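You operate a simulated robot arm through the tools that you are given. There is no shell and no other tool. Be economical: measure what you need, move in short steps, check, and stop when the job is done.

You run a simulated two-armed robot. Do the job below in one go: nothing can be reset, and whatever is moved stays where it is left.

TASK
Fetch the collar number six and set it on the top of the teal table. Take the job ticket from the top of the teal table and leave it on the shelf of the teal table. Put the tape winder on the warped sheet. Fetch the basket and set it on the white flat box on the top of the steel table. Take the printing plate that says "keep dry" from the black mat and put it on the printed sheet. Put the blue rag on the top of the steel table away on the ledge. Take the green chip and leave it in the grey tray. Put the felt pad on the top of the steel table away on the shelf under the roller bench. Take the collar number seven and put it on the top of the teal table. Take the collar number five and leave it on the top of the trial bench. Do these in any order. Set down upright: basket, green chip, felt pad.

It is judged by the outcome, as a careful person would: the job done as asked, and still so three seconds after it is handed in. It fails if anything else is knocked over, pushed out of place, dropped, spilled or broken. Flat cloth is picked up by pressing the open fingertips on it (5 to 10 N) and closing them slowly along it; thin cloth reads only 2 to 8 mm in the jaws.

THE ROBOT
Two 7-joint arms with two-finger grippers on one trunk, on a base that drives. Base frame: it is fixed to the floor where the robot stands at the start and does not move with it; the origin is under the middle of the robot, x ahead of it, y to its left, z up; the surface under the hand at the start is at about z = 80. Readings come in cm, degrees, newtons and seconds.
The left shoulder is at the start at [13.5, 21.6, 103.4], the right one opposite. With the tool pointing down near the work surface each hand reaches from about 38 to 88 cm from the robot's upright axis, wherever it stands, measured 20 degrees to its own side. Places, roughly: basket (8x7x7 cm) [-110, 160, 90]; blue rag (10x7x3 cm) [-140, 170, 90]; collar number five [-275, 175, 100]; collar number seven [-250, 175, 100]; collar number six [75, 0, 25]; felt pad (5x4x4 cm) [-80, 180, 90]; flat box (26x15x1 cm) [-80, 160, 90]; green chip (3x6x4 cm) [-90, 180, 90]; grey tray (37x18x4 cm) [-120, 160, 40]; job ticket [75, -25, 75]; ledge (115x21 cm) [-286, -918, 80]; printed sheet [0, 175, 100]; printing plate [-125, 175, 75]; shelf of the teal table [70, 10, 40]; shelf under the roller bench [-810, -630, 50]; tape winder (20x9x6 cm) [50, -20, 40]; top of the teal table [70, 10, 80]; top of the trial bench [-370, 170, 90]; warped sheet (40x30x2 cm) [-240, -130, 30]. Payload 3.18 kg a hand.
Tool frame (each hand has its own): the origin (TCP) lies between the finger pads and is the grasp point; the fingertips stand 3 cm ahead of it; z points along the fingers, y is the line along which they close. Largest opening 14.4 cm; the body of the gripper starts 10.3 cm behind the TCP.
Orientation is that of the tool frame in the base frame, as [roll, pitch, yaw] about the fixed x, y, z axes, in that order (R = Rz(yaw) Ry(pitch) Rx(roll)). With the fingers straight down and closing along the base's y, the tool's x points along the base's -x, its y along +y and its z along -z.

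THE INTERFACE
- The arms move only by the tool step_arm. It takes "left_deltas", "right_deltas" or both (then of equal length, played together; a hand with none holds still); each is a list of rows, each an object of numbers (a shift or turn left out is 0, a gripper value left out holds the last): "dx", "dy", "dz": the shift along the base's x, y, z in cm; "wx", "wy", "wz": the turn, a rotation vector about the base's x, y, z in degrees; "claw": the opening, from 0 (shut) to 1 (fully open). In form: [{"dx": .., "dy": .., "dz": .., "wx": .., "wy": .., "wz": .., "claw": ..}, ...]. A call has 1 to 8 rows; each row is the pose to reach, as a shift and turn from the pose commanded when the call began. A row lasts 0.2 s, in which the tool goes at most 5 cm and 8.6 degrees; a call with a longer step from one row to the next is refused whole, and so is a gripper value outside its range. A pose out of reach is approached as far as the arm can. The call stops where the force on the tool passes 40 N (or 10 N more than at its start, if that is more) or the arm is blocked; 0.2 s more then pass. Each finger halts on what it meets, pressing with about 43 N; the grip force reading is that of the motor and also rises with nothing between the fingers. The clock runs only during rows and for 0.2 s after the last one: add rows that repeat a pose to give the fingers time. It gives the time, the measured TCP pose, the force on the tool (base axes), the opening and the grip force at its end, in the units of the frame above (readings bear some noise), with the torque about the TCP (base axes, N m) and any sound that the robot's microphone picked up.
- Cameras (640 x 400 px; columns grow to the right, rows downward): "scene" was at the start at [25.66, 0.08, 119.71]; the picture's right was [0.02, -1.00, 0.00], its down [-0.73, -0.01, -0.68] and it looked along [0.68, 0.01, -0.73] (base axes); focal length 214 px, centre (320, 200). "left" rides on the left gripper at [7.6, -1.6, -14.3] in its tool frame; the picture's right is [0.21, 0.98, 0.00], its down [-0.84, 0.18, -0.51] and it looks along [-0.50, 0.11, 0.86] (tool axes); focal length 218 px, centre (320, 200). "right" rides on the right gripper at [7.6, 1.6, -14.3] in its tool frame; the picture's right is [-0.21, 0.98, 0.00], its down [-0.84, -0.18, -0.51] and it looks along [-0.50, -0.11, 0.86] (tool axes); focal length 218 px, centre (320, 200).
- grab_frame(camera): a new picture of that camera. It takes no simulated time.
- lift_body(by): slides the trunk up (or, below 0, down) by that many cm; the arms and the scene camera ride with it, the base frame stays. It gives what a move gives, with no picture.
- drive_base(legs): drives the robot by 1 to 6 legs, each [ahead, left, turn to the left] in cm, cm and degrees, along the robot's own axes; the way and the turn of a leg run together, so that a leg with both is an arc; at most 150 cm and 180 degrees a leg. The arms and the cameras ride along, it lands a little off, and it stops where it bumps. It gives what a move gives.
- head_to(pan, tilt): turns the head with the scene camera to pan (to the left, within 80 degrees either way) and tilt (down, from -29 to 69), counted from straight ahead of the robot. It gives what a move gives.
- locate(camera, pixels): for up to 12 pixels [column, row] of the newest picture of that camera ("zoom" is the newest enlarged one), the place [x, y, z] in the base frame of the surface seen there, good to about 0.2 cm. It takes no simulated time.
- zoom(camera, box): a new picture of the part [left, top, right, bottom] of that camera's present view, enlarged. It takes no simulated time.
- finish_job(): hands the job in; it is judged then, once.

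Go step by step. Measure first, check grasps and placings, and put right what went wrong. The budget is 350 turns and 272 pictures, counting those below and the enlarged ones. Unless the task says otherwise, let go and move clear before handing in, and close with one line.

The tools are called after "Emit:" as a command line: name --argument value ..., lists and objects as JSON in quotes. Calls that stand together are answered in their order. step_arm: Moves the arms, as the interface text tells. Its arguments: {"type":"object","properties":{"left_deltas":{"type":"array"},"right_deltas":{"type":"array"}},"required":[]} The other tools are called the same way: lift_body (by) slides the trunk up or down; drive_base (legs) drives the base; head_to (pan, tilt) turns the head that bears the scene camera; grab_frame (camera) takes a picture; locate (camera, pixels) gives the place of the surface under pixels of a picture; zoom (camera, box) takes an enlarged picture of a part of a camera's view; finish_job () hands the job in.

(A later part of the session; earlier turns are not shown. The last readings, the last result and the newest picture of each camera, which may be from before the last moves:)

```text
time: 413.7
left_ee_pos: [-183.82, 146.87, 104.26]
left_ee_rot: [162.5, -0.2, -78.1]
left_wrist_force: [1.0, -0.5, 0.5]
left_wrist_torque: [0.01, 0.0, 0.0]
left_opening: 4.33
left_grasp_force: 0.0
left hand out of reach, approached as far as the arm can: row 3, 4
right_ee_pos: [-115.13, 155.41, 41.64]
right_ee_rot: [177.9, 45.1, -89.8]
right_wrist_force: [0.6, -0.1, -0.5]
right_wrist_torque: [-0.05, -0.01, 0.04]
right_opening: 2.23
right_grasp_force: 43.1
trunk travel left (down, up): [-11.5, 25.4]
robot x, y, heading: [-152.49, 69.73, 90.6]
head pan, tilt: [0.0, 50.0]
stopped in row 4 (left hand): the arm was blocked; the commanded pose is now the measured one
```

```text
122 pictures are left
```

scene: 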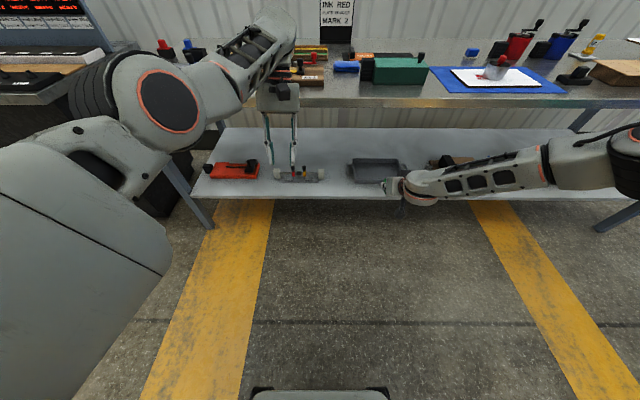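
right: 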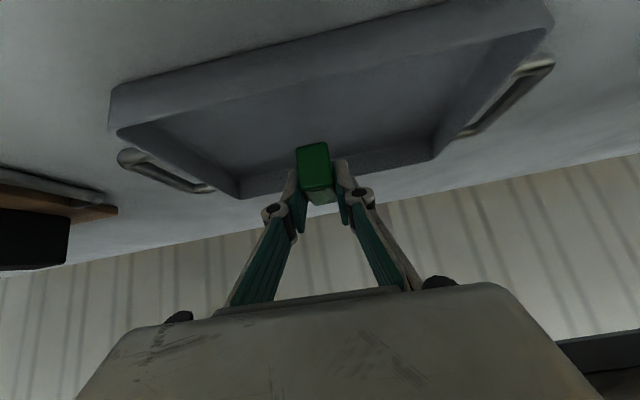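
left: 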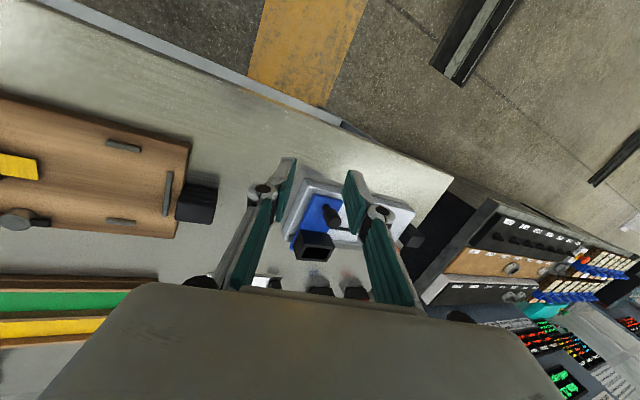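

The left arm wandered; I'll bring it back to its neutral pose in front of the table, upright.

Emit:
step_arm --left_deltas '[{"dy": -3, "wy": -5, "wx": 1, "wz": -3}, {"dy": -6, "wy": -11, "wx": 2, "wz": -6}, {"dy": -10, "wy": -17, "wx": 3.6, "wz": -11}, {"dy": -14, "dx": 2, "wy": -17, "wx": 3.6, "wz": -11}, {"dy": -18, "dx": 4, "wy": -17, "wx": 3.6, "wz": -11}, {"dy": -22, "dx": 5, "wy": -17, "wx": 3.6, "wz": -11}]'

```text
time: 415.1
left_ee_pos: [-180.99, 146.26, 107.91]
left_ee_rot: [176.7, -0.3, -86.5]
left_wrist_force: [0.9, 0.0, -0.6]
left_wrist_torque: [-0.05, 0.02, 0.01]
left_opening: 4.32
left_grasp_force: 0.2
left hand out of reach, approached as far as the arm can: row 1, 2, 3, 4, 5, 6
right_ee_pos: [-115.29, 155.47, 41.71]
right_ee_rot: [177.9, 45.1, -89.7]
right_wrist_force: [0.4, 0.8, -0.5]
right_wrist_torque: [0.0, 0.0, 0.0]
right_opening: 2.27
right_grasp_force: 43.1
trunk travel left (down, up): [-11.5, 25.4]
robot x, y, heading: [-152.67, 69.57, 90.6]
head pan, tilt: [0.0, 50.0]
```

Left hand now upright at z 108. I'll go ahead 5 cm and lower the trunk 3 cm.

Emit:
drive_base --legs '[[5.5, 0, 0]]'

Emit:
lift_body --by -3

Emit:
grab_frame --camera "right"

```text
time: 416.0
left_ee_pos: [-181.27, 151.74, 108.17]
left_ee_rot: [177.1, -0.1, -86.3]
left_wrist_force: [-0.2, 0.0, -0.4]
left_wrist_torque: [-0.05, 0.04, -0.03]
left_opening: 4.34
left_grasp_force: 0.1
right_ee_pos: [-115.4, 161.13, 41.73]
right_ee_rot: [177.8, 45.1, -89.9]
right_wrist_force: [0.1, -0.8, 0.0]
right_wrist_torque: [0.02, -0.03, 0.02]
right_opening: 2.27
right_grasp_force: 43.5
trunk travel left (down, up): [-11.5, 25.4]
robot x, y, heading: [-152.65, 74.98, 90.6]
head pan, tilt: [0.0, 50.0]
```

```text
time: 416.8
left_ee_pos: [-181.51, 153.85, 98.2]
left_ee_rot: [176.8, -6.4, -86.2]
left_wrist_force: [0.3, -0.2, 0.7]
left_wrist_torque: [0.01, 0.03, -0.03]
left_opening: 4.33
left_grasp_force: 0.0
right_ee_pos: [-115.19, 160.87, 38.55]
right_ee_rot: [177.9, 45.1, -90.0]
right_wrist_force: [-0.2, -0.4, 0.2]
right_wrist_torque: [-0.04, 0.02, 0.0]
right_opening: 2.26
right_grasp_force: 42.9
trunk travel left (down, up): [-8.5, 28.4]
robot x, y, heading: [-152.65, 75.06, 90.4]
head pan, tilt: [0.0, 50.0]
```

```text
121 pictures are left
```

right: 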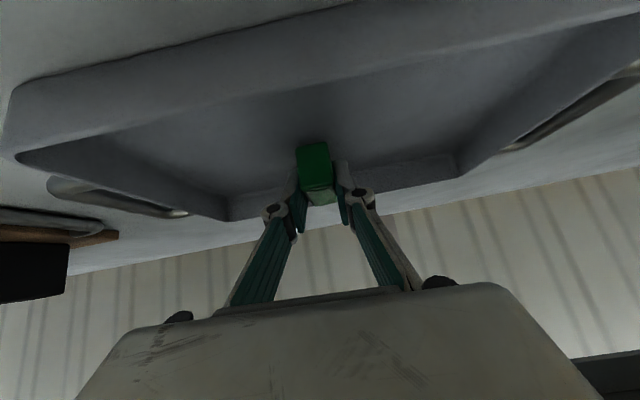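

Chip is 0.9 cm above the tray floor. Lower by arm.

Emit:
step_arm --right_deltas '[{"dz": -0.5}, {"dz": -1}, {"dz": -1.2}]'

```text
time: 417.6
left_ee_pos: [-181.51, 153.61, 98.37]
left_ee_rot: [176.8, -6.2, -86.2]
left_wrist_force: [-0.9, 0.5, 0.8]
left_wrist_torque: [0.0, 0.03, -0.02]
left_opening: 4.29
left_grasp_force: 0.0
right_ee_pos: [-115.32, 161.07, 37.68]
right_ee_rot: [178.0, 45.2, -89.7]
right_wrist_force: [-0.4, -1.5, 9.1]
right_wrist_torque: [-0.17, -0.08, -0.04]
right_opening: 2.25
right_grasp_force: 42.5
trunk travel left (down, up): [-8.5, 28.4]
robot x, y, heading: [-152.59, 75.08, 90.4]
head pan, tilt: [0.0, 50.0]
```

Contact at 9 N on the tray floor. Release and back out along the finger axis.

Emit:
step_arm --right_deltas '[{"claw": 0.22, "dz": 0.2}, {"claw": 0.3, "dz": 0.2}, {"dy": -1.5, "dz": 1.7}, {"dy": -4, "dz": 4.2}, {"dy": -6, "dz": 7}]'

Emit:
grab_frame --camera "right"

```text
time: 418.8
left_ee_pos: [-181.55, 153.76, 98.22]
left_ee_rot: [176.9, -6.3, -86.2]
left_wrist_force: [0.0, -0.2, 0.3]
left_wrist_torque: [0.0, -0.04, -0.01]
left_opening: 4.31
left_grasp_force: 0.1
right_ee_pos: [-114.78, 156.7, 41.27]
right_ee_rot: [177.7, 45.0, -89.7]
right_wrist_force: [-0.6, -0.1, -0.2]
right_wrist_torque: [-0.03, 0.02, 0.0]
right_opening: 4.32
right_grasp_force: 0.1
right hand out of reach, approached as far as the arm can: row 4, 5
trunk travel left (down, up): [-8.5, 28.4]
robot x, y, heading: [-153.07, 75.36, 90.5]
head pan, tilt: [0.0, 50.0]
```

```text
120 pictures are left
```

right: 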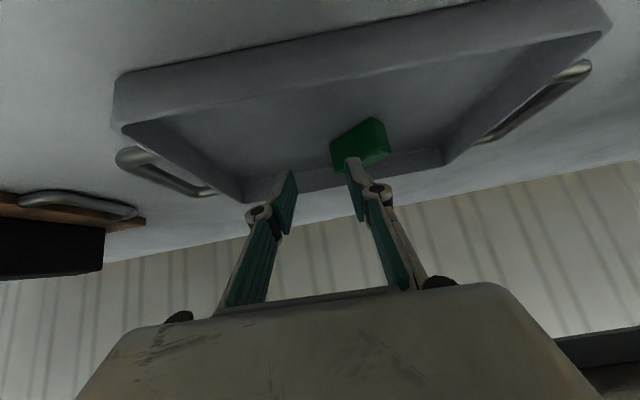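

The chip turned a bit as the finger left it. I'll check that it stands upright.

Emit:
zoom --camera "right" --box '[300, 90, 420, 190]'

Emit:
locate --camera "right" --pixels '[[345, 135], [375, 125], [375, 145], [385, 150], [335, 145], [365, 135], [385, 140], [380, 158]]'

```text
4.00 times, centred on (360, 140) of right
```

zoom: 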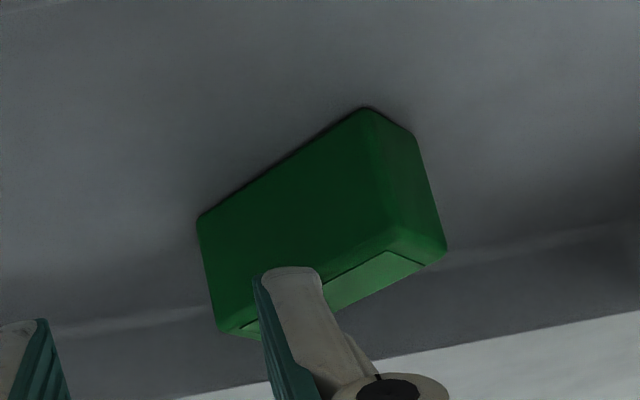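

```text
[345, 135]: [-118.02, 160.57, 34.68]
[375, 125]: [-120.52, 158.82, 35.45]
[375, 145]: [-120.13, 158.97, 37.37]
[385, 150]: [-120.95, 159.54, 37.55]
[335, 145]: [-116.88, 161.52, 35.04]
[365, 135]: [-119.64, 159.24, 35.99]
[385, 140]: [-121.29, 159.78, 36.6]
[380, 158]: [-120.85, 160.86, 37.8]
```

It is upright (top 37.8, only yawed). I'll lift with the trunk 4 cm, then back out.

Emit:
lift_body --by 4

Emit:
drive_base --legs '[[-40, 0, 0]]'

Emit:
head_to --pan -20 --tilt 45

Emit:
grab_frame --camera "scene"

```text
time: 419.6
left_ee_pos: [-182.68, 150.99, 111.29]
left_ee_rot: [177.3, 1.7, -85.1]
left_wrist_force: [-0.6, 1.0, -0.7]
left_wrist_torque: [-0.08, 0.02, -0.01]
left_opening: 4.35
left_grasp_force: 0.1
right_ee_pos: [-114.88, 156.53, 44.55]
right_ee_rot: [178.0, 44.7, -89.8]
right_wrist_force: [0.2, 0.0, -0.3]
right_wrist_torque: [0.07, 0.01, 0.0]
right_opening: 4.33
right_grasp_force: 0.1
trunk travel left (down, up): [-12.5, 24.4]
robot x, y, heading: [-152.62, 75.19, 90.4]
head pan, tilt: [0.0, 50.0]
```

```text
time: 422.1
left_ee_pos: [-181.87, 111.01, 111.65]
left_ee_rot: [177.1, 1.8, -85.3]
left_wrist_force: [-0.8, 1.1, -0.1]
left_wrist_torque: [0.05, 0.03, 0.01]
left_opening: 4.32
left_grasp_force: 0.0
right_ee_pos: [-114.24, 116.59, 45.27]
right_ee_rot: [177.9, 45.0, -90.2]
right_wrist_force: [0.0, -0.4, 0.7]
right_wrist_torque: [-0.02, -0.02, 0.02]
right_opening: 4.32
right_grasp_force: 0.1
trunk travel left (down, up): [-12.5, 24.4]
robot x, y, heading: [-152.5, 35.09, 90.3]
head pan, tilt: [0.0, 50.0]
```

```text
time: 422.9
left_ee_pos: [-182.06, 111.09, 111.6]
left_ee_rot: [177.1, 1.7, -85.3]
left_wrist_force: [-0.4, 0.9, 0.1]
left_wrist_torque: [-0.02, 0.01, -0.01]
left_opening: 4.32
left_grasp_force: 0.1
right_ee_pos: [-114.36, 116.7, 45.2]
right_ee_rot: [177.9, 45.1, -90.1]
right_wrist_force: [0.1, 0.6, 0.5]
right_wrist_torque: [-0.04, 0.01, 0.0]
right_opening: 4.33
right_grasp_force: 0.1
trunk travel left (down, up): [-12.5, 24.4]
robot x, y, heading: [-152.4, 35.39, 90.3]
head pan, tilt: [-20.0, 45.0]
```

```text
118 pictures are left
```

scene: 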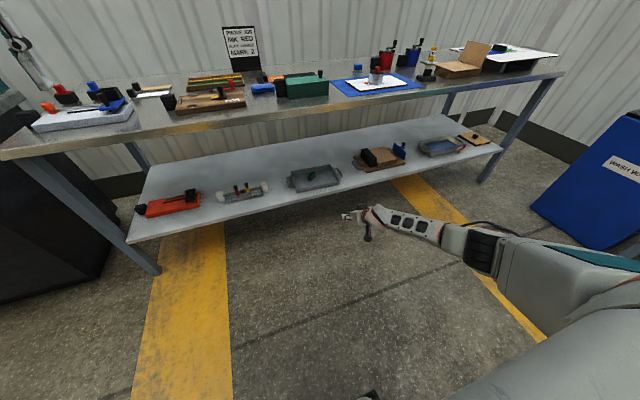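

The chip shows in the tray at (310,175). Now the felt pad: I'll raise the trunk and the right hand, tilting it to 30° from vertical.

Emit:
lift_body --by 14

Emit:
step_arm --right_deltas '[{"dz": 5}, {"dz": 10}, {"dz": 15}, {"dz": 20}, {"dz": 25}, {"dz": 30}, {"dz": 35}, {"dz": 40}]'

Emit:
step_arm --right_deltas '[{"dz": 5, "wx": -5}, {"dz": 10, "wx": -10, "claw": 0.55}, {"dz": 14, "wx": -15, "claw": 0.55}]' --left_deltas '[{"claw": 0.6}, {"claw": 0.8}, {"claw": 1}]'

Emit:
drive_base --legs '[[0, -44, 0]]'

Emit:
grab_frame --camera "right"

```text
time: 424.6
left_ee_pos: [-182.79, 97.37, 147.48]
left_ee_rot: [178.6, 22.1, -84.1]
left_wrist_force: [0.0, -0.9, -0.4]
left_wrist_torque: [-0.03, 0.01, 0.04]
left_opening: 4.34
left_grasp_force: 0.1
right_ee_pos: [-114.19, 121.26, 69.83]
right_ee_rot: [177.8, 52.9, -90.1]
right_wrist_force: [-0.1, -0.2, 0.4]
right_wrist_torque: [0.08, 0.0, 0.0]
right_opening: 4.32
right_grasp_force: 0.0
trunk travel left (down, up): [-26.5, 10.4]
robot x, y, heading: [-152.5, 35.37, 90.4]
head pan, tilt: [-20.0, 45.0]
```

```text
time: 426.4
left_ee_pos: [-182.89, 97.02, 147.74]
left_ee_rot: [178.9, 22.4, -84.1]
left_wrist_force: [0.5, 0.2, -1.0]
left_wrist_torque: [0.06, 0.0, -0.04]
left_opening: 4.34
left_grasp_force: 0.0
right_ee_pos: [-114.63, 121.12, 109.95]
right_ee_rot: [177.8, 53.0, -90.0]
right_wrist_force: [-0.4, -0.5, 0.0]
right_wrist_torque: [0.01, -0.01, 0.0]
right_opening: 4.32
right_grasp_force: 0.0
trunk travel left (down, up): [-26.5, 10.4]
robot x, y, heading: [-152.71, 35.23, 90.2]
head pan, tilt: [-20.0, 45.0]
```

```text
time: 427.2
left_ee_pos: [-182.78, 97.53, 147.54]
left_ee_rot: [178.9, 22.3, -84.2]
left_wrist_force: [-1.1, 1.2, -0.1]
left_wrist_torque: [-0.02, -0.01, 0.0]
left_opening: 14.4
left_grasp_force: 0.0
right_ee_pos: [-113.05, 120.1, 117.5]
right_ee_rot: [178.1, 45.3, -90.7]
right_wrist_force: [0.4, 0.2, 0.0]
right_wrist_torque: [-0.04, -0.01, -0.01]
right_opening: 7.94
right_grasp_force: 0.0
right hand out of reach, approached as far as the arm can: row 2, 3
trunk travel left (down, up): [-26.5, 10.4]
robot x, y, heading: [-152.3, 35.17, 90.2]
head pan, tilt: [-20.0, 45.0]
```

```text
time: 431.6
left_ee_pos: [-138.8, 97.37, 147.8]
left_ee_rot: [178.9, 22.5, -84.3]
left_wrist_force: [0.4, -0.2, 0.6]
left_wrist_torque: [-0.03, 0.01, -0.03]
left_opening: 14.38
left_grasp_force: 0.0
right_ee_pos: [-68.81, 119.98, 117.64]
right_ee_rot: [178.1, 45.4, -91.0]
right_wrist_force: [-0.3, 0.4, -0.4]
right_wrist_torque: [0.02, 0.02, -0.04]
right_opening: 7.94
right_grasp_force: 0.0
trunk travel left (down, up): [-26.5, 10.4]
robot x, y, heading: [-108.51, 35.52, 90.1]
head pan, tilt: [-20.0, 45.0]
```

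```text
117 pictures are left
```

right: 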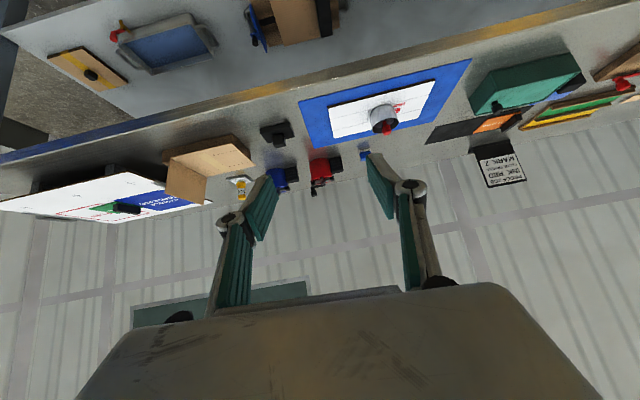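

Emit:
drive_base --legs '[[50, 0, 0]]'

Emit:
step_arm --right_deltas '[{"dx": -3, "wx": -5}, {"dx": -6, "wx": -10, "dz": -3}, {"dx": -9, "wx": -14, "dz": -6}, {"dx": -12, "wx": -14, "dz": -8}, {"dx": -14.5, "wx": -14, "dz": -10, "wz": 1}]'

Emit:
grab_frame --camera "right"

```text
time: 434.5
left_ee_pos: [-138.8, 147.41, 147.69]
left_ee_rot: [179.0, 22.2, -84.4]
left_wrist_force: [1.0, 0.9, 0.5]
left_wrist_torque: [0.0, 0.0, -0.03]
left_opening: 14.37
left_grasp_force: 0.1
right_ee_pos: [-68.59, 169.46, 117.67]
right_ee_rot: [178.0, 45.4, -91.2]
right_wrist_force: [-0.4, 0.3, -0.6]
right_wrist_torque: [0.0, -0.02, 0.0]
right_opening: 7.92
right_grasp_force: 0.1
trunk travel left (down, up): [-26.5, 10.4]
robot x, y, heading: [-108.29, 85.12, 90.2]
head pan, tilt: [-20.0, 45.0]
```

```text
time: 435.7
left_ee_pos: [-138.23, 146.98, 148.05]
left_ee_rot: [178.8, 22.5, -84.5]
left_wrist_force: [1.0, -1.4, -0.2]
left_wrist_torque: [0.03, 0.17, 0.07]
left_opening: 14.38
left_grasp_force: 0.0
right_ee_pos: [-82.31, 169.34, 108.3]
right_ee_rot: [177.9, 31.5, -90.5]
right_wrist_force: [1.3, -1.0, 0.5]
right_wrist_torque: [0.01, 0.11, 0.07]
right_opening: 7.92
right_grasp_force: 0.0
right hand out of reach, approached as far as the arm can: row 1, 2, 3, 4
trunk travel left (down, up): [-26.5, 10.4]
robot x, y, heading: [-108.34, 85.09, 89.6]
head pan, tilt: [-20.0, 45.0]
```

```text
116 pictures are left
```

right: 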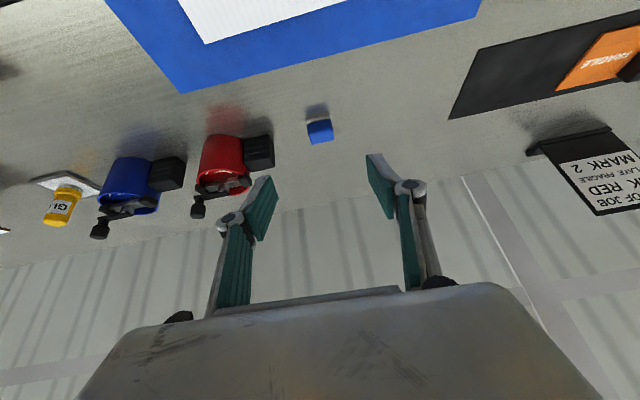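

Emit:
zoom --camera "right" --box '[280, 90, 360, 160]'

Emit:
locate --camera "right" --pixels '[[307, 124], [331, 121], [320, 120], [320, 130], [312, 142], [332, 138], [321, 139], [306, 120], [274, 150], [330, 130]]'

```text
5.71 times, centred on (320, 125) of right
```

zoom: 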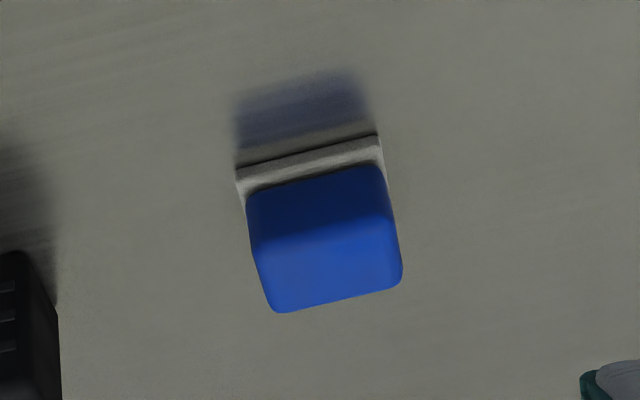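

```text
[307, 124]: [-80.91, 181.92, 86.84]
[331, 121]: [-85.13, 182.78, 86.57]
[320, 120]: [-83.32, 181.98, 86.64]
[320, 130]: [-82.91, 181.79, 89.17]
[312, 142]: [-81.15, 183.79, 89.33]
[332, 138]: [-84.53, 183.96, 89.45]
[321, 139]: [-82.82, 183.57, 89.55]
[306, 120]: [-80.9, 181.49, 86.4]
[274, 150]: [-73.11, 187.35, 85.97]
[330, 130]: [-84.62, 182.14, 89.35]
```

Pad: centre [-83, 183.2], x -85.2..-80.9, top 89.5. I'll drive 10 cm ahead and go down to it.

Emit:
drive_base --legs '[[10, 0, 0]]'

Emit:
step_arm --right_deltas '[{"dx": -0.7, "dz": -4}, {"dx": -0.7, "dz": -8}, {"dx": -0.7, "dy": 1, "dz": -12}, {"dx": -0.7, "dy": 2, "dz": -15}]'

Emit:
grab_frame --camera "right"

```text
time: 436.9
left_ee_pos: [-138.8, 157.48, 147.61]
left_ee_rot: [179.1, 22.3, -84.3]
left_wrist_force: [-0.6, 0.3, -0.1]
left_wrist_torque: [-0.04, -0.02, 0.02]
left_opening: 14.41
left_grasp_force: 0.1
right_ee_pos: [-82.95, 179.75, 108.12]
right_ee_rot: [178.2, 31.5, -90.1]
right_wrist_force: [-0.9, -0.2, 0.4]
right_wrist_torque: [0.03, 0.0, -0.01]
right_opening: 7.91
right_grasp_force: 0.0
trunk travel left (down, up): [-26.5, 10.4]
robot x, y, heading: [-108.37, 95.5, 89.9]
head pan, tilt: [-20.0, 45.0]
```

```text
time: 437.9
left_ee_pos: [-138.89, 157.52, 147.61]
left_ee_rot: [178.9, 22.3, -84.2]
left_wrist_force: [0.9, 0.7, 0.0]
left_wrist_torque: [-0.01, 0.04, -0.02]
left_opening: 14.41
left_grasp_force: 0.1
right_ee_pos: [-83.49, 181.61, 92.84]
right_ee_rot: [178.2, 31.4, -89.9]
right_wrist_force: [0.4, 0.0, -0.5]
right_wrist_torque: [-0.03, 0.02, 0.05]
right_opening: 7.93
right_grasp_force: 0.1
trunk travel left (down, up): [-26.5, 10.4]
robot x, y, heading: [-108.48, 95.18, 89.8]
head pan, tilt: [-20.0, 45.0]
```

```text
114 pictures are left
```

right: 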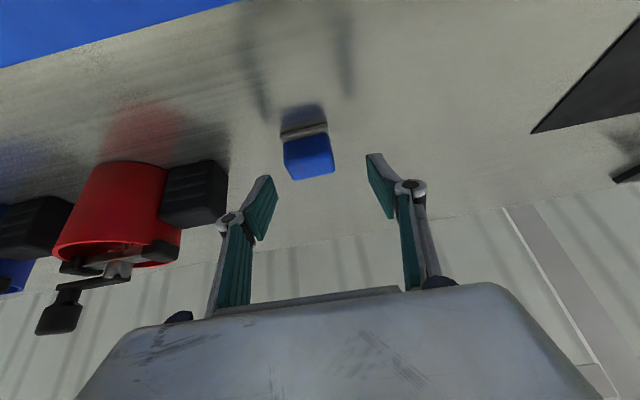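

I'll narrow the fingers to 6 cm (bucket handle nearby), shift 0.5 cm right, and descend.

Emit:
step_arm --right_deltas '[{"dx": 0.5, "claw": 0.43}, {"dx": 0.5, "dy": 0.4, "dz": -1.5}, {"dx": 0.5, "dy": 0.7, "dz": -3}, {"dx": 0.5, "dy": 0.7, "dz": -3}]'

Emit:
grab_frame --camera "right"

```text
time: 438.9
left_ee_pos: [-138.84, 157.36, 147.66]
left_ee_rot: [179.0, 22.4, -84.3]
left_wrist_force: [0.0, -0.8, -0.2]
left_wrist_torque: [0.06, 0.0, 0.02]
left_opening: 14.4
left_grasp_force: 0.1
right_ee_pos: [-83.14, 182.41, 90.05]
right_ee_rot: [178.2, 31.4, -89.9]
right_wrist_force: [-1.2, 0.2, 0.7]
right_wrist_torque: [-0.01, -0.03, 0.01]
right_opening: 6.18
right_grasp_force: 0.0
trunk travel left (down, up): [-26.5, 10.4]
robot x, y, heading: [-108.85, 95.43, 89.8]
head pan, tilt: [-20.0, 45.0]
```

```text
113 pictures are left
```

right: 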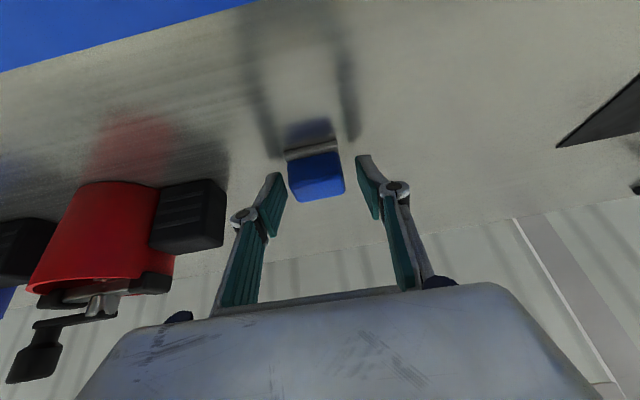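

Straddling the pad. Close and lift.

Emit:
step_arm --right_deltas '[{"dz": -0.4, "claw": 0.35}, {"dz": -0.4, "claw": 0.2}, {"dz": -0.4, "claw": 0.1}, {"dz": -0.4, "claw": 0.1}, {"dz": 2}, {"dz": 5}, {"dz": 9}]'

Emit:
grab_frame --camera "right"

```text
time: 440.5
left_ee_pos: [-138.86, 157.37, 147.77]
left_ee_rot: [179.0, 22.4, -84.3]
left_wrist_force: [0.3, 0.2, 1.1]
left_wrist_torque: [0.01, 0.0, 0.01]
left_opening: 14.4
left_grasp_force: 0.0
right_ee_pos: [-83.19, 182.16, 99.09]
right_ee_rot: [178.3, 31.5, -89.9]
right_wrist_force: [-0.2, 0.2, -1.4]
right_wrist_torque: [0.04, -0.06, -0.02]
right_opening: 4.34
right_grasp_force: 42.7
trunk travel left (down, up): [-26.5, 10.4]
robot x, y, heading: [-108.43, 95.43, 90.1]
head pan, tilt: [-20.0, 45.0]
```

```text
112 pictures are left
```

right: 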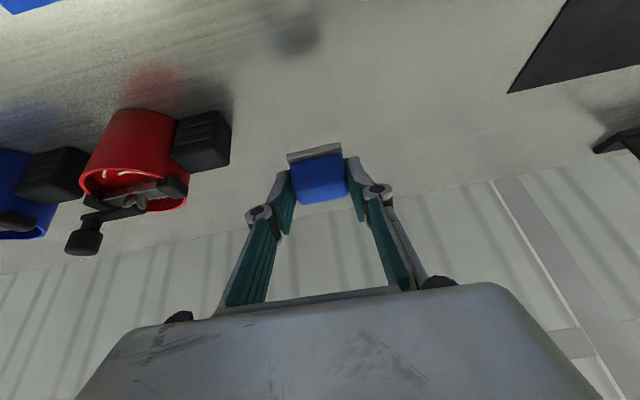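

The felt pad is held. I'll raise it, and bring the left hand, upright, down above the blue rag.

Emit:
step_arm --right_deltas '[{"dz": 4}, {"dz": 8}, {"dz": 12}, {"dz": 14}, {"dz": 14}, {"dz": 14}]' --left_deltas '[{"dz": -4, "wx": -4, "dy": 1}, {"dz": -8, "wx": -8, "dy": 2}, {"dz": -12, "wx": -12, "dy": 3}, {"dz": -16, "wx": -16, "dy": 4}, {"dz": -20, "wx": -20, "dy": 5}, {"dz": -24, "wx": -22, "dy": 6}]'

Emit:
grab_frame --camera "left"

```text
time: 441.9
left_ee_pos: [-138.56, 164.01, 124.43]
left_ee_rot: [176.9, 0.6, -84.8]
left_wrist_force: [0.1, -0.6, 1.1]
left_wrist_torque: [0.12, 0.0, -0.02]
left_opening: 14.41
left_grasp_force: 0.1
left hand out of reach, approached as far as the arm can: row 1, 2, 3, 4, 5, 6
right_ee_pos: [-81.47, 177.99, 108.48]
right_ee_rot: [178.1, 31.5, -89.9]
right_wrist_force: [-0.2, -0.3, 0.4]
right_wrist_torque: [0.07, -0.03, -0.05]
right_opening: 4.38
right_grasp_force: 43.4
right hand out of reach, approached as far as the arm can: row 1, 2, 3, 4, 5, 6
trunk travel left (down, up): [-26.5, 10.4]
robot x, y, heading: [-108.92, 95.43, 89.9]
head pan, tilt: [-20.0, 45.0]
```

```text
111 pictures are left
```

left: 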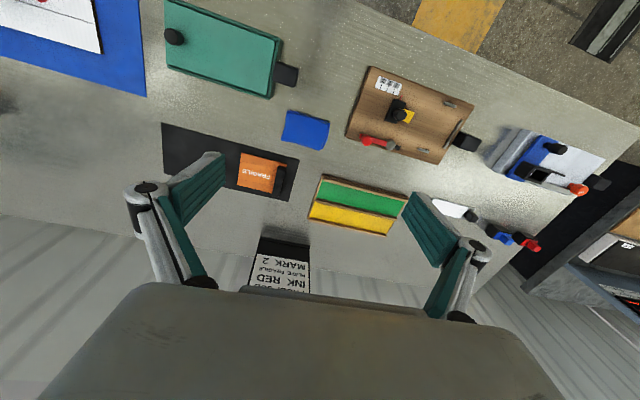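

Emit:
zoom --camera "left" --box '[240, 60, 400, 170]'

Emit:
locate --camera "left" --pixels '[[289, 111], [329, 122], [283, 140], [318, 149], [305, 130], [297, 78], [278, 62], [350, 110], [345, 135], [295, 158], [325, 178], [305, 120]]'

```text
3.64 times, centred on (320, 115) of left
```

zoom: 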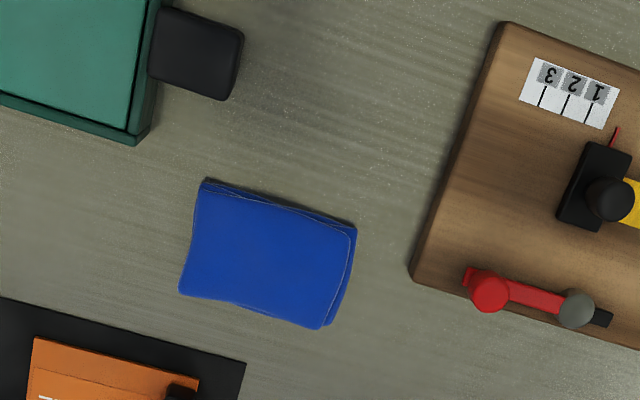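

```text
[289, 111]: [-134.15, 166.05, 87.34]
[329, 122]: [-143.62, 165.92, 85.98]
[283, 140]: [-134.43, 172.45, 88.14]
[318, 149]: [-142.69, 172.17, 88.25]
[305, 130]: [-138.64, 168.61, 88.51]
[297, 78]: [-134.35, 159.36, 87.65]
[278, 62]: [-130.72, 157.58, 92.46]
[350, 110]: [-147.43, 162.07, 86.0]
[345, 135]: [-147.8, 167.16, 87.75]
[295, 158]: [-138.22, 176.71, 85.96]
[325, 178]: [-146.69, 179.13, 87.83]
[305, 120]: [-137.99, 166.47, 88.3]
```

Rag: x -143.6..-133.9, y 165.8..172.5, top 88.4. I'll come down with a 6 cm opening over its middle.

Emit:
step_arm --left_deltas '[{"dz": -4, "wy": -1.5, "wz": -2.5}, {"dz": -8, "wy": -3, "wz": -5, "dy": 1}, {"dz": -12, "wy": -3, "wz": -5, "dy": 2.5, "claw": 0.6}, {"dz": -16, "wy": -3, "wz": -5, "dy": 4, "claw": 0.42}, {"dz": -20, "wy": -3, "wz": -5, "dy": 5.2}, {"dz": -24, "wy": -3, "wz": -5, "dy": 5.2}, {"dz": -27, "wy": -3, "wz": -5, "dy": 5.2}]'

Emit:
grab_frame --camera "left"

```text
time: 443.5
left_ee_pos: [-138.87, 171.38, 97.24]
left_ee_rot: [179.7, 0.2, -89.6]
left_wrist_force: [1.0, 0.0, 0.6]
left_wrist_torque: [-0.02, -0.03, 0.0]
left_opening: 6.06
left_grasp_force: 0.1
left hand out of reach, approached as far as the arm can: row 1, 2, 3, 4, 5, 6, 7
right_ee_pos: [-81.64, 178.19, 108.32]
right_ee_rot: [178.2, 31.4, -90.0]
right_wrist_force: [-0.9, -0.6, -0.6]
right_wrist_torque: [-0.02, 0.01, -0.02]
right_opening: 4.33
right_grasp_force: 43.3
trunk travel left (down, up): [-26.5, 10.4]
robot x, y, heading: [-108.82, 95.43, 89.8]
head pan, tilt: [-20.0, 45.0]
```

```text
109 pictures are left
```

left: 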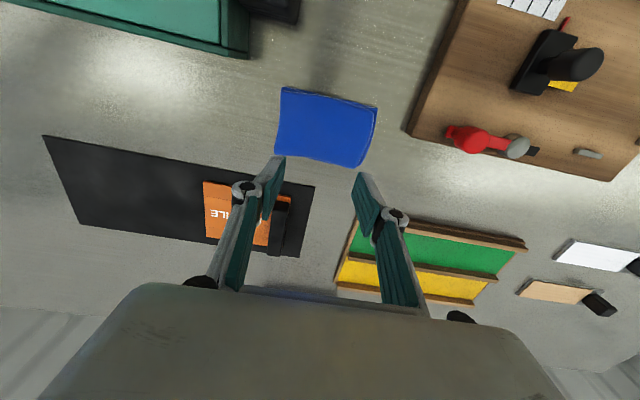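

Emit:
step_arm --left_deltas '[{"dy": -2.2, "dz": -1}, {"dy": -2.2, "dz": -4}, {"dy": -2.2, "dz": -5.2}, {"dy": -2.2, "dz": -5.8}]'

Emit:
grab_frame --camera "left"

```text
time: 444.5
left_ee_pos: [-138.88, 171.52, 91.68]
left_ee_rot: [179.8, 0.1, -89.7]
left_wrist_force: [0.6, 0.4, -0.5]
left_wrist_torque: [-0.02, 0.01, 0.0]
left_opening: 6.02
left_grasp_force: 0.0
left hand out of reach, approached as far as the arm can: row 1, 2, 3, 4
right_ee_pos: [-81.61, 178.16, 108.42]
right_ee_rot: [178.2, 31.3, -90.0]
right_wrist_force: [0.1, 0.7, -1.6]
right_wrist_torque: [-0.02, 0.01, 0.01]
right_opening: 4.34
right_grasp_force: 43.6
trunk travel left (down, up): [-26.5, 10.4]
robot x, y, heading: [-108.33, 95.44, 89.8]
head pan, tilt: [-20.0, 45.0]
```

```text
108 pictures are left
```

left: 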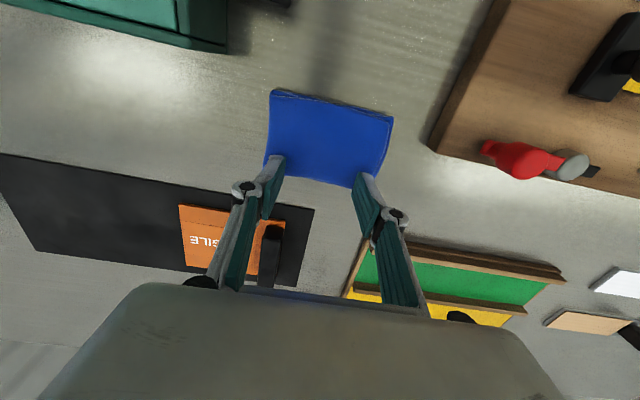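

The arm can't retract further, so I'll move the base back 2.3 cm.

Emit:
drive_base --legs '[[-2.3, 0, 0]]'

Emit:
step_arm --left_deltas '[{"dz": -0.4}, {"dz": -0.7}]'

```text
time: 445.3
left_ee_pos: [-138.85, 169.04, 91.74]
left_ee_rot: [179.8, 0.1, -89.6]
left_wrist_force: [-1.0, -0.1, 0.3]
left_wrist_torque: [0.04, -0.02, -0.01]
left_opening: 6.01
left_grasp_force: 0.0
right_ee_pos: [-81.59, 175.75, 108.42]
right_ee_rot: [178.2, 31.4, -90.0]
right_wrist_force: [0.3, -0.4, 0.9]
right_wrist_torque: [0.03, 0.0, -0.03]
right_opening: 4.33
right_grasp_force: 43.0
trunk travel left (down, up): [-26.5, 10.4]
robot x, y, heading: [-108.59, 92.83, 90.0]
head pan, tilt: [-20.0, 45.0]
```

```text
time: 445.9
left_ee_pos: [-138.87, 169.23, 91.3]
left_ee_rot: [179.9, 0.7, -89.6]
left_wrist_force: [1.2, 2.9, 15.8]
left_wrist_torque: [0.03, -0.13, 0.04]
left_opening: 6.11
left_grasp_force: 0.1
right_ee_pos: [-81.47, 175.7, 108.52]
right_ee_rot: [178.0, 31.5, -90.0]
right_wrist_force: [-0.4, -0.3, 0.2]
right_wrist_torque: [0.01, -0.02, 0.0]
right_opening: 4.35
right_grasp_force: 42.9
trunk travel left (down, up): [-26.5, 10.4]
robot x, y, heading: [-108.52, 92.63, 89.8]
head pan, tilt: [-20.0, 45.0]
```

Pressing at 16 N; I'll ease off slightly and close slowly along the cloth.

Emit:
step_arm --left_deltas '[{"dz": 0.15, "claw": 0.38}, {"dz": 0.15, "claw": 0.33}, {"dz": 0.15, "claw": 0.28}, {"dz": 0.15, "claw": 0.23}, {"dz": 0.15, "claw": 0.18}, {"dz": 0.15, "claw": 0.13}, {"dz": 0.15, "claw": 0.08}, {"dz": 0.15, "claw": 0.03}]'

Emit:
step_arm --left_deltas '[{"claw": 0}, {"claw": 0}, {"claw": 0}]'

Emit:
grab_frame --camera "left"

```text
time: 447.7
left_ee_pos: [-138.87, 169.1, 91.06]
left_ee_rot: [179.8, 0.1, -89.8]
left_wrist_force: [0.8, -3.0, 8.9]
left_wrist_torque: [-0.14, -0.03, 0.0]
left_opening: 0.59
left_grasp_force: 30.6
right_ee_pos: [-81.6, 175.8, 108.5]
right_ee_rot: [178.1, 31.5, -90.0]
right_wrist_force: [-0.9, 0.0, -0.2]
right_wrist_torque: [0.0, 0.04, 0.02]
right_opening: 4.35
right_grasp_force: 43.0
trunk travel left (down, up): [-26.5, 10.4]
robot x, y, heading: [-108.49, 92.78, 90.0]
head pan, tilt: [-20.0, 45.0]
```

```text
time: 448.5
left_ee_pos: [-138.88, 169.05, 91.12]
left_ee_rot: [179.7, 0.2, -89.8]
left_wrist_force: [-0.1, -2.9, 3.5]
left_wrist_torque: [-0.03, 0.03, 0.0]
left_opening: 0.62
left_grasp_force: 30.9
right_ee_pos: [-81.49, 175.87, 108.36]
right_ee_rot: [178.2, 31.5, -90.0]
right_wrist_force: [0.3, -0.6, -0.9]
right_wrist_torque: [0.01, 0.02, 0.0]
right_opening: 4.34
right_grasp_force: 42.7
trunk travel left (down, up): [-26.5, 10.4]
robot x, y, heading: [-108.36, 92.9, 89.9]
head pan, tilt: [-20.0, 45.0]
```

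```text
107 pictures are left
```

left: 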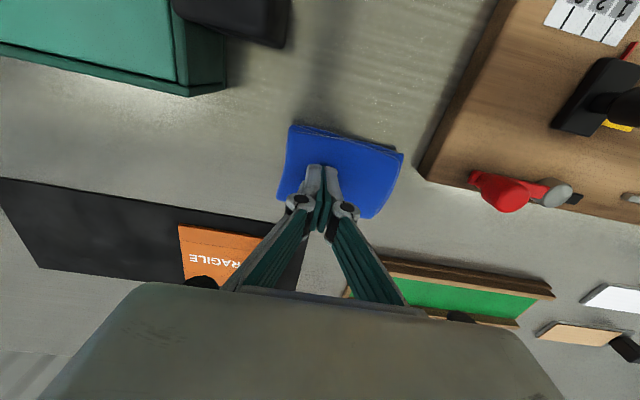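

Opening 0.6 cm with grip force: cloth is pinched. I'll lift 6 cm and check.

Emit:
step_arm --left_deltas '[{"dz": 1.5}, {"dz": 4}, {"dz": 7}, {"dz": 9}]'

Emit:
grab_frame --camera "left"

```text
time: 449.5
left_ee_pos: [-138.93, 168.85, 100.21]
left_ee_rot: [179.8, 0.2, -89.7]
left_wrist_force: [0.5, 0.6, -0.8]
left_wrist_torque: [0.01, 0.0, 0.01]
left_opening: 0.02
left_grasp_force: 30.4
right_ee_pos: [-81.59, 175.76, 108.38]
right_ee_rot: [178.2, 31.5, -90.1]
right_wrist_force: [0.7, 0.8, -0.3]
right_wrist_torque: [0.0, -0.01, 0.01]
right_opening: 4.36
right_grasp_force: 43.4
trunk travel left (down, up): [-26.5, 10.4]
robot x, y, heading: [-108.61, 93.06, 89.8]
head pan, tilt: [-20.0, 45.0]
```

```text
106 pictures are left
```

left: 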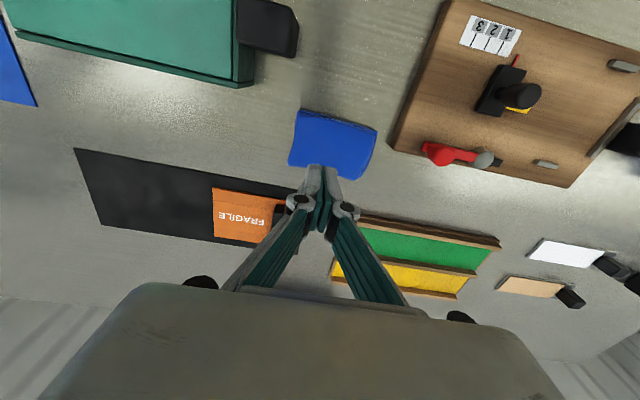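

The cloth slipped. The folded rag is 2.5 cm thick, so I'll try gripping it across its 10 cm length with the fingers down beside it.

Emit:
locate --camera "left" --pixels '[[300, 109], [377, 128], [289, 165], [362, 178], [335, 145], [400, 110], [393, 145]]'

Emit:
step_arm --left_deltas '[{"claw": 0.4}, {"claw": 0.84}, {"claw": 0.84}]'

Emit:
grab_frame --camera "left"

```text
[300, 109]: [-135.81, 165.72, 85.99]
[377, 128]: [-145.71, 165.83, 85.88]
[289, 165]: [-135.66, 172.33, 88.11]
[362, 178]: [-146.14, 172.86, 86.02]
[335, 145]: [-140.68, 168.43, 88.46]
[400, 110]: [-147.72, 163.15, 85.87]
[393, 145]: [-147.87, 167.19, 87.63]
```

```text
time: 450.3
left_ee_pos: [-138.96, 168.89, 100.33]
left_ee_rot: [179.8, 0.2, -89.7]
left_wrist_force: [-0.4, 0.1, 0.3]
left_wrist_torque: [-0.02, 0.03, -0.01]
left_opening: 12.11
left_grasp_force: 0.0
right_ee_pos: [-81.57, 175.86, 108.29]
right_ee_rot: [178.2, 31.3, -89.9]
right_wrist_force: [0.1, 0.2, -1.4]
right_wrist_torque: [-0.02, -0.01, 0.03]
right_opening: 4.38
right_grasp_force: 43.0
trunk travel left (down, up): [-26.5, 10.4]
robot x, y, heading: [-108.47, 93.17, 89.9]
head pan, tilt: [-20.0, 45.0]
```

```text
105 pictures are left
```

left: 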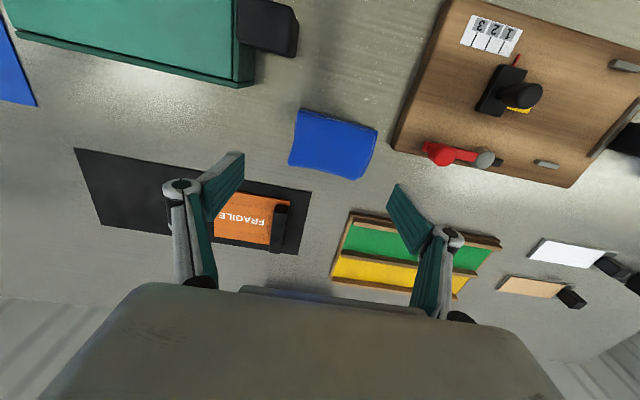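

The rag moved 2 cm toward the wooden board, leaving little room at its side. I'll try the pinch again, more slowly, with a wider bite and a slow lift.

Emit:
step_arm --left_deltas '[{"dx": -1.6, "dy": 0.3, "claw": 0.5}, {"dx": -1.6, "dy": 0.3, "dz": -4}, {"dx": -1.6, "dy": 0.3, "dz": -7.5}, {"dx": -1.6, "dy": 0.3, "dz": -8.7}, {"dx": -1.6, "dy": 0.3, "dz": -9.2}]'

```text
time: 451.5
left_ee_pos: [-140.65, 169.36, 91.29]
left_ee_rot: [179.9, 0.7, -89.6]
left_wrist_force: [0.2, 1.8, 15.6]
left_wrist_torque: [-0.04, -0.16, -0.12]
left_opening: 7.13
left_grasp_force: 0.1
left hand out of reach, approached as far as the arm can: row 1, 2, 4, 5
right_ee_pos: [-81.59, 175.76, 108.55]
right_ee_rot: [178.0, 31.6, -90.0]
right_wrist_force: [-0.3, 0.4, -0.1]
right_wrist_torque: [-0.02, 0.01, 0.0]
right_opening: 4.34
right_grasp_force: 43.1
trunk travel left (down, up): [-26.5, 10.4]
robot x, y, heading: [-108.72, 93.29, 90.0]
head pan, tilt: [-20.0, 45.0]
```

Emit:
step_arm --left_deltas '[{"dz": 0.15, "claw": 0.46}, {"dz": 0.15, "claw": 0.42}, {"dz": 0.15, "claw": 0.38}, {"dz": 0.15, "claw": 0.34}, {"dz": 0.15, "claw": 0.3}, {"dz": 0.15, "claw": 0.26}, {"dz": 0.15, "claw": 0.22}, {"dz": 0.15, "claw": 0.18}]'

Emit:
grab_frame --camera "left"

```text
time: 453.3
left_ee_pos: [-140.72, 169.07, 91.24]
left_ee_rot: [179.7, 0.4, -89.7]
left_wrist_force: [1.8, 0.1, 22.5]
left_wrist_torque: [-0.06, -0.17, -0.02]
left_opening: 2.37
left_grasp_force: 0.1
right_ee_pos: [-81.53, 175.73, 108.45]
right_ee_rot: [178.1, 31.6, -90.1]
right_wrist_force: [-0.9, -0.9, -0.2]
right_wrist_torque: [0.01, 0.06, 0.01]
right_opening: 4.33
right_grasp_force: 42.9
trunk travel left (down, up): [-26.5, 10.4]
robot x, y, heading: [-108.81, 92.99, 89.9]
head pan, tilt: [-20.0, 45.0]
```

```text
104 pictures are left
```

left: 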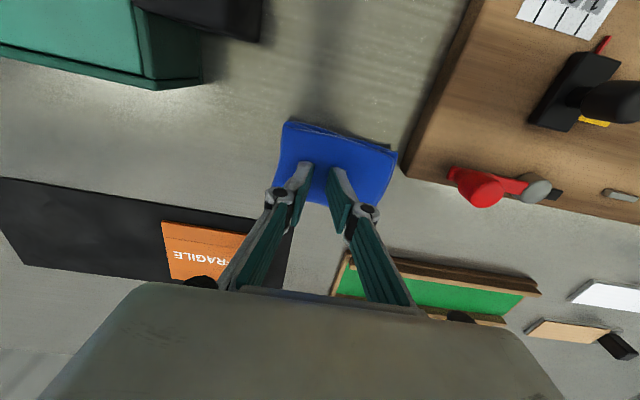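

Emit:
step_arm --left_deltas '[{"dz": 0.2, "claw": 0.13}, {"dz": 0.2, "claw": 0.08}, {"dz": 0.2, "claw": 0.04}, {"dz": 0.2, "claw": 0}, {"dz": 0.2, "claw": 0}, {"dz": 0.2, "claw": 0}, {"dz": 0.2, "claw": 0}]'

Emit:
step_arm --left_deltas '[{"dz": 0.2}, {"dz": 0.4}, {"dz": 0.7}, {"dz": 1}, {"dz": 1.4}, {"dz": 1.8}, {"dz": 2.4}]'

Emit:
grab_frame --camera "left"

```text
time: 454.9
left_ee_pos: [-140.78, 169.08, 91.14]
left_ee_rot: [179.8, 0.2, -89.7]
left_wrist_force: [-0.4, -1.7, 3.5]
left_wrist_torque: [-0.06, 0.03, -0.02]
left_opening: 0.6
left_grasp_force: 30.7
right_ee_pos: [-81.43, 175.87, 108.41]
right_ee_rot: [178.2, 31.4, -89.9]
right_wrist_force: [-0.3, -0.3, 0.2]
right_wrist_torque: [0.01, -0.04, 0.0]
right_opening: 4.35
right_grasp_force: 43.0
trunk travel left (down, up): [-26.5, 10.4]
robot x, y, heading: [-108.33, 93.03, 89.8]
head pan, tilt: [-20.0, 45.0]
```

```text
time: 456.5
left_ee_pos: [-140.65, 169.23, 93.72]
left_ee_rot: [179.9, 0.2, -89.7]
left_wrist_force: [0.1, 0.3, -0.3]
left_wrist_torque: [0.02, 0.02, 0.0]
left_opening: 0.0
left_grasp_force: 30.5
right_ee_pos: [-81.62, 175.79, 108.31]
right_ee_rot: [178.2, 31.4, -90.0]
right_wrist_force: [-0.2, -0.5, -0.7]
right_wrist_torque: [-0.03, 0.0, 0.0]
right_opening: 4.37
right_grasp_force: 43.2
trunk travel left (down, up): [-26.5, 10.4]
robot x, y, heading: [-108.54, 93.04, 90.1]
head pan, tilt: [-20.0, 45.0]
```

```text
103 pictures are left
```

left: 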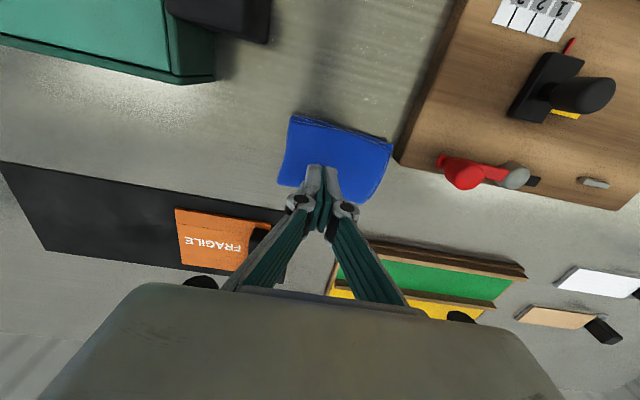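

It is too stiff to pinch from the top. I'll drag it 4 cm to the right with the closed fingertips (away from the board), then grip it across its length.

Emit:
step_arm --left_deltas '[{"dz": -1.5}, {"dz": -2.4}, {"dz": -2.75}]'

Emit:
step_arm --left_deltas '[{"dx": 0.8}, {"dx": 1.6}, {"dx": 2.4}, {"dx": 3.2}, {"dx": 3.2, "dz": 3}, {"dx": 3.2, "dz": 7}]'

Emit:
grab_frame --camera "left"

```text
time: 457.3
left_ee_pos: [-140.62, 169.24, 91.14]
left_ee_rot: [179.8, 0.4, -89.7]
left_wrist_force: [-0.3, -1.1, 7.2]
left_wrist_torque: [-0.02, 0.01, 0.02]
left_opening: 0.61
left_grasp_force: 31.0
right_ee_pos: [-81.63, 175.72, 108.5]
right_ee_rot: [178.2, 31.5, -89.9]
right_wrist_force: [-0.9, 0.2, 0.3]
right_wrist_torque: [0.01, -0.03, 0.02]
right_opening: 4.34
right_grasp_force: 43.0
trunk travel left (down, up): [-26.5, 10.4]
robot x, y, heading: [-108.74, 93.24, 89.9]
head pan, tilt: [-20.0, 45.0]
```

```text
time: 458.7
left_ee_pos: [-137.02, 168.94, 97.84]
left_ee_rot: [179.8, 0.2, -89.8]
left_wrist_force: [0.3, 0.2, -0.3]
left_wrist_torque: [0.02, 0.03, 0.0]
left_opening: 0.01
left_grasp_force: 30.6
right_ee_pos: [-81.5, 175.78, 108.41]
right_ee_rot: [178.1, 31.6, -90.1]
right_wrist_force: [-0.4, -0.9, -0.9]
right_wrist_torque: [0.0, 0.02, 0.01]
right_opening: 4.34
right_grasp_force: 42.9
trunk travel left (down, up): [-26.5, 10.4]
robot x, y, heading: [-108.56, 93.11, 90.1]
head pan, tilt: [-20.0, 45.0]
```

```text
102 pictures are left
```

left: 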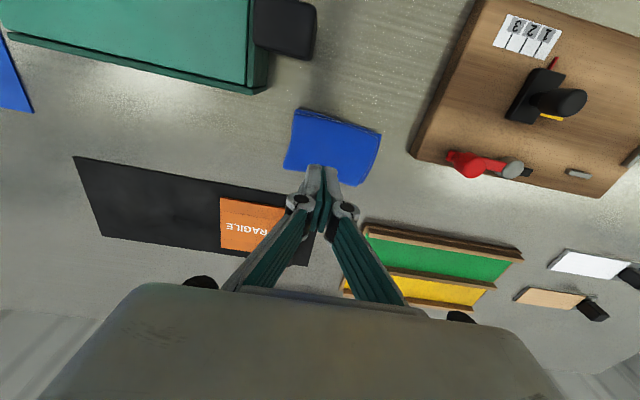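

Dragging worked. Measuring the rag again.

Emit:
locate --camera "left" --pixels '[[297, 109], [381, 135], [285, 168], [358, 186], [330, 145], [412, 150], [297, 120], [374, 150]]'

Emit:
step_arm --left_deltas '[{"claw": 0.4}, {"claw": 0.85}, {"claw": 0.85}]'

```text
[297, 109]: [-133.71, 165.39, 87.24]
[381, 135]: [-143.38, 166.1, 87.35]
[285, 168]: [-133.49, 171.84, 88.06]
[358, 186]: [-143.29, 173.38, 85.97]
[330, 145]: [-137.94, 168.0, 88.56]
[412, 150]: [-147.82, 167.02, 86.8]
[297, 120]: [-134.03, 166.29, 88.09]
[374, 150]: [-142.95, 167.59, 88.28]
```

```text
time: 459.5
left_ee_pos: [-137.15, 169.07, 98.0]
left_ee_rot: [179.8, 0.2, -89.6]
left_wrist_force: [0.5, 0.4, 0.2]
left_wrist_torque: [0.01, 0.01, -0.02]
left_opening: 12.25
left_grasp_force: 0.1
right_ee_pos: [-81.63, 175.89, 108.33]
right_ee_rot: [178.2, 31.4, -90.0]
right_wrist_force: [-0.9, -0.1, -0.9]
right_wrist_torque: [-0.01, 0.0, 0.01]
right_opening: 4.35
right_grasp_force: 43.1
trunk travel left (down, up): [-26.5, 10.4]
robot x, y, heading: [-108.9, 93.11, 90.0]
head pan, tilt: [-20.0, 45.0]
```

Rag spans x -143.4..-133.5. I'll lower the open fingers beside it and squeeze.

Emit:
step_arm --left_deltas '[{"dx": -1.35, "dz": -3}, {"dx": -1.35, "dz": -6}, {"dx": -1.35, "dz": -8.4}, {"dx": -1.35, "dz": -8.4}]'

Emit:
step_arm --left_deltas '[{"claw": 0.75}, {"claw": 0.65}, {"claw": 0.5}, {"claw": 0.3}, {"claw": 0.1}, {"claw": 0.1}]'

Emit:
grab_frame --camera "left"

```text
time: 460.5
left_ee_pos: [-138.77, 169.08, 89.57]
left_ee_rot: [179.9, 0.2, -89.6]
left_wrist_force: [0.3, -0.6, 0.6]
left_wrist_torque: [0.0, 0.04, -0.01]
left_opening: 12.25
left_grasp_force: 0.1
right_ee_pos: [-81.45, 175.83, 108.28]
right_ee_rot: [178.2, 31.5, -90.0]
right_wrist_force: [1.0, -1.0, -0.7]
right_wrist_torque: [0.0, 0.0, -0.02]
right_opening: 4.34
right_grasp_force: 42.9
trunk travel left (down, up): [-26.5, 10.4]
robot x, y, heading: [-108.4, 92.83, 89.7]
head pan, tilt: [-20.0, 45.0]
```

```text
time: 461.9
left_ee_pos: [-138.81, 169.1, 89.51]
left_ee_rot: [179.8, 0.2, -89.7]
left_wrist_force: [-1.0, 0.0, 1.9]
left_wrist_torque: [-0.02, -0.01, -0.05]
left_opening: 10.02
left_grasp_force: 42.9
right_ee_pos: [-81.5, 175.85, 108.35]
right_ee_rot: [178.2, 31.5, -90.0]
right_wrist_force: [-0.3, 0.2, -0.9]
right_wrist_torque: [-0.02, 0.03, 0.01]
right_opening: 4.35
right_grasp_force: 43.1
trunk travel left (down, up): [-26.5, 10.4]
robot x, y, heading: [-108.7, 93.13, 90.0]
head pan, tilt: [-20.0, 45.0]
```

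```text
101 pictures are left
```

left: 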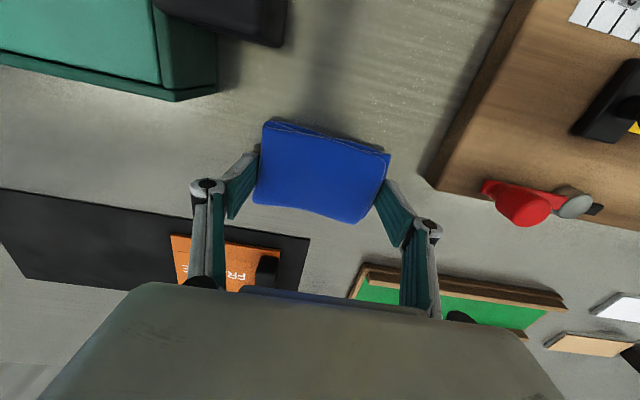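

The rag holds firm at 10 cm with 43 N. Lifting slowly.

Emit:
step_arm --left_deltas '[{"dz": 0.7}, {"dz": 1.5}, {"dz": 3}, {"dz": 5}, {"dz": 8}]'

Emit:
grab_frame --camera "left"

```text
time: 463.1
left_ee_pos: [-138.62, 169.06, 97.63]
left_ee_rot: [179.7, 0.2, -89.7]
left_wrist_force: [-0.8, 0.6, -0.2]
left_wrist_torque: [0.02, 0.03, 0.01]
left_opening: 9.98
left_grasp_force: 42.8
right_ee_pos: [-81.45, 175.87, 108.4]
right_ee_rot: [178.2, 31.5, -89.9]
right_wrist_force: [0.3, -0.8, -0.8]
right_wrist_torque: [-0.01, -0.01, -0.03]
right_opening: 4.37
right_grasp_force: 43.1
trunk travel left (down, up): [-26.5, 10.4]
robot x, y, heading: [-108.15, 93.03, 89.7]
head pan, tilt: [-20.0, 45.0]
```

```text
100 pictures are left
```

left: 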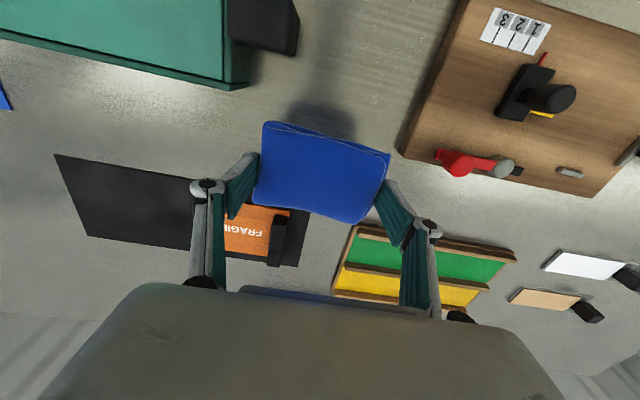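

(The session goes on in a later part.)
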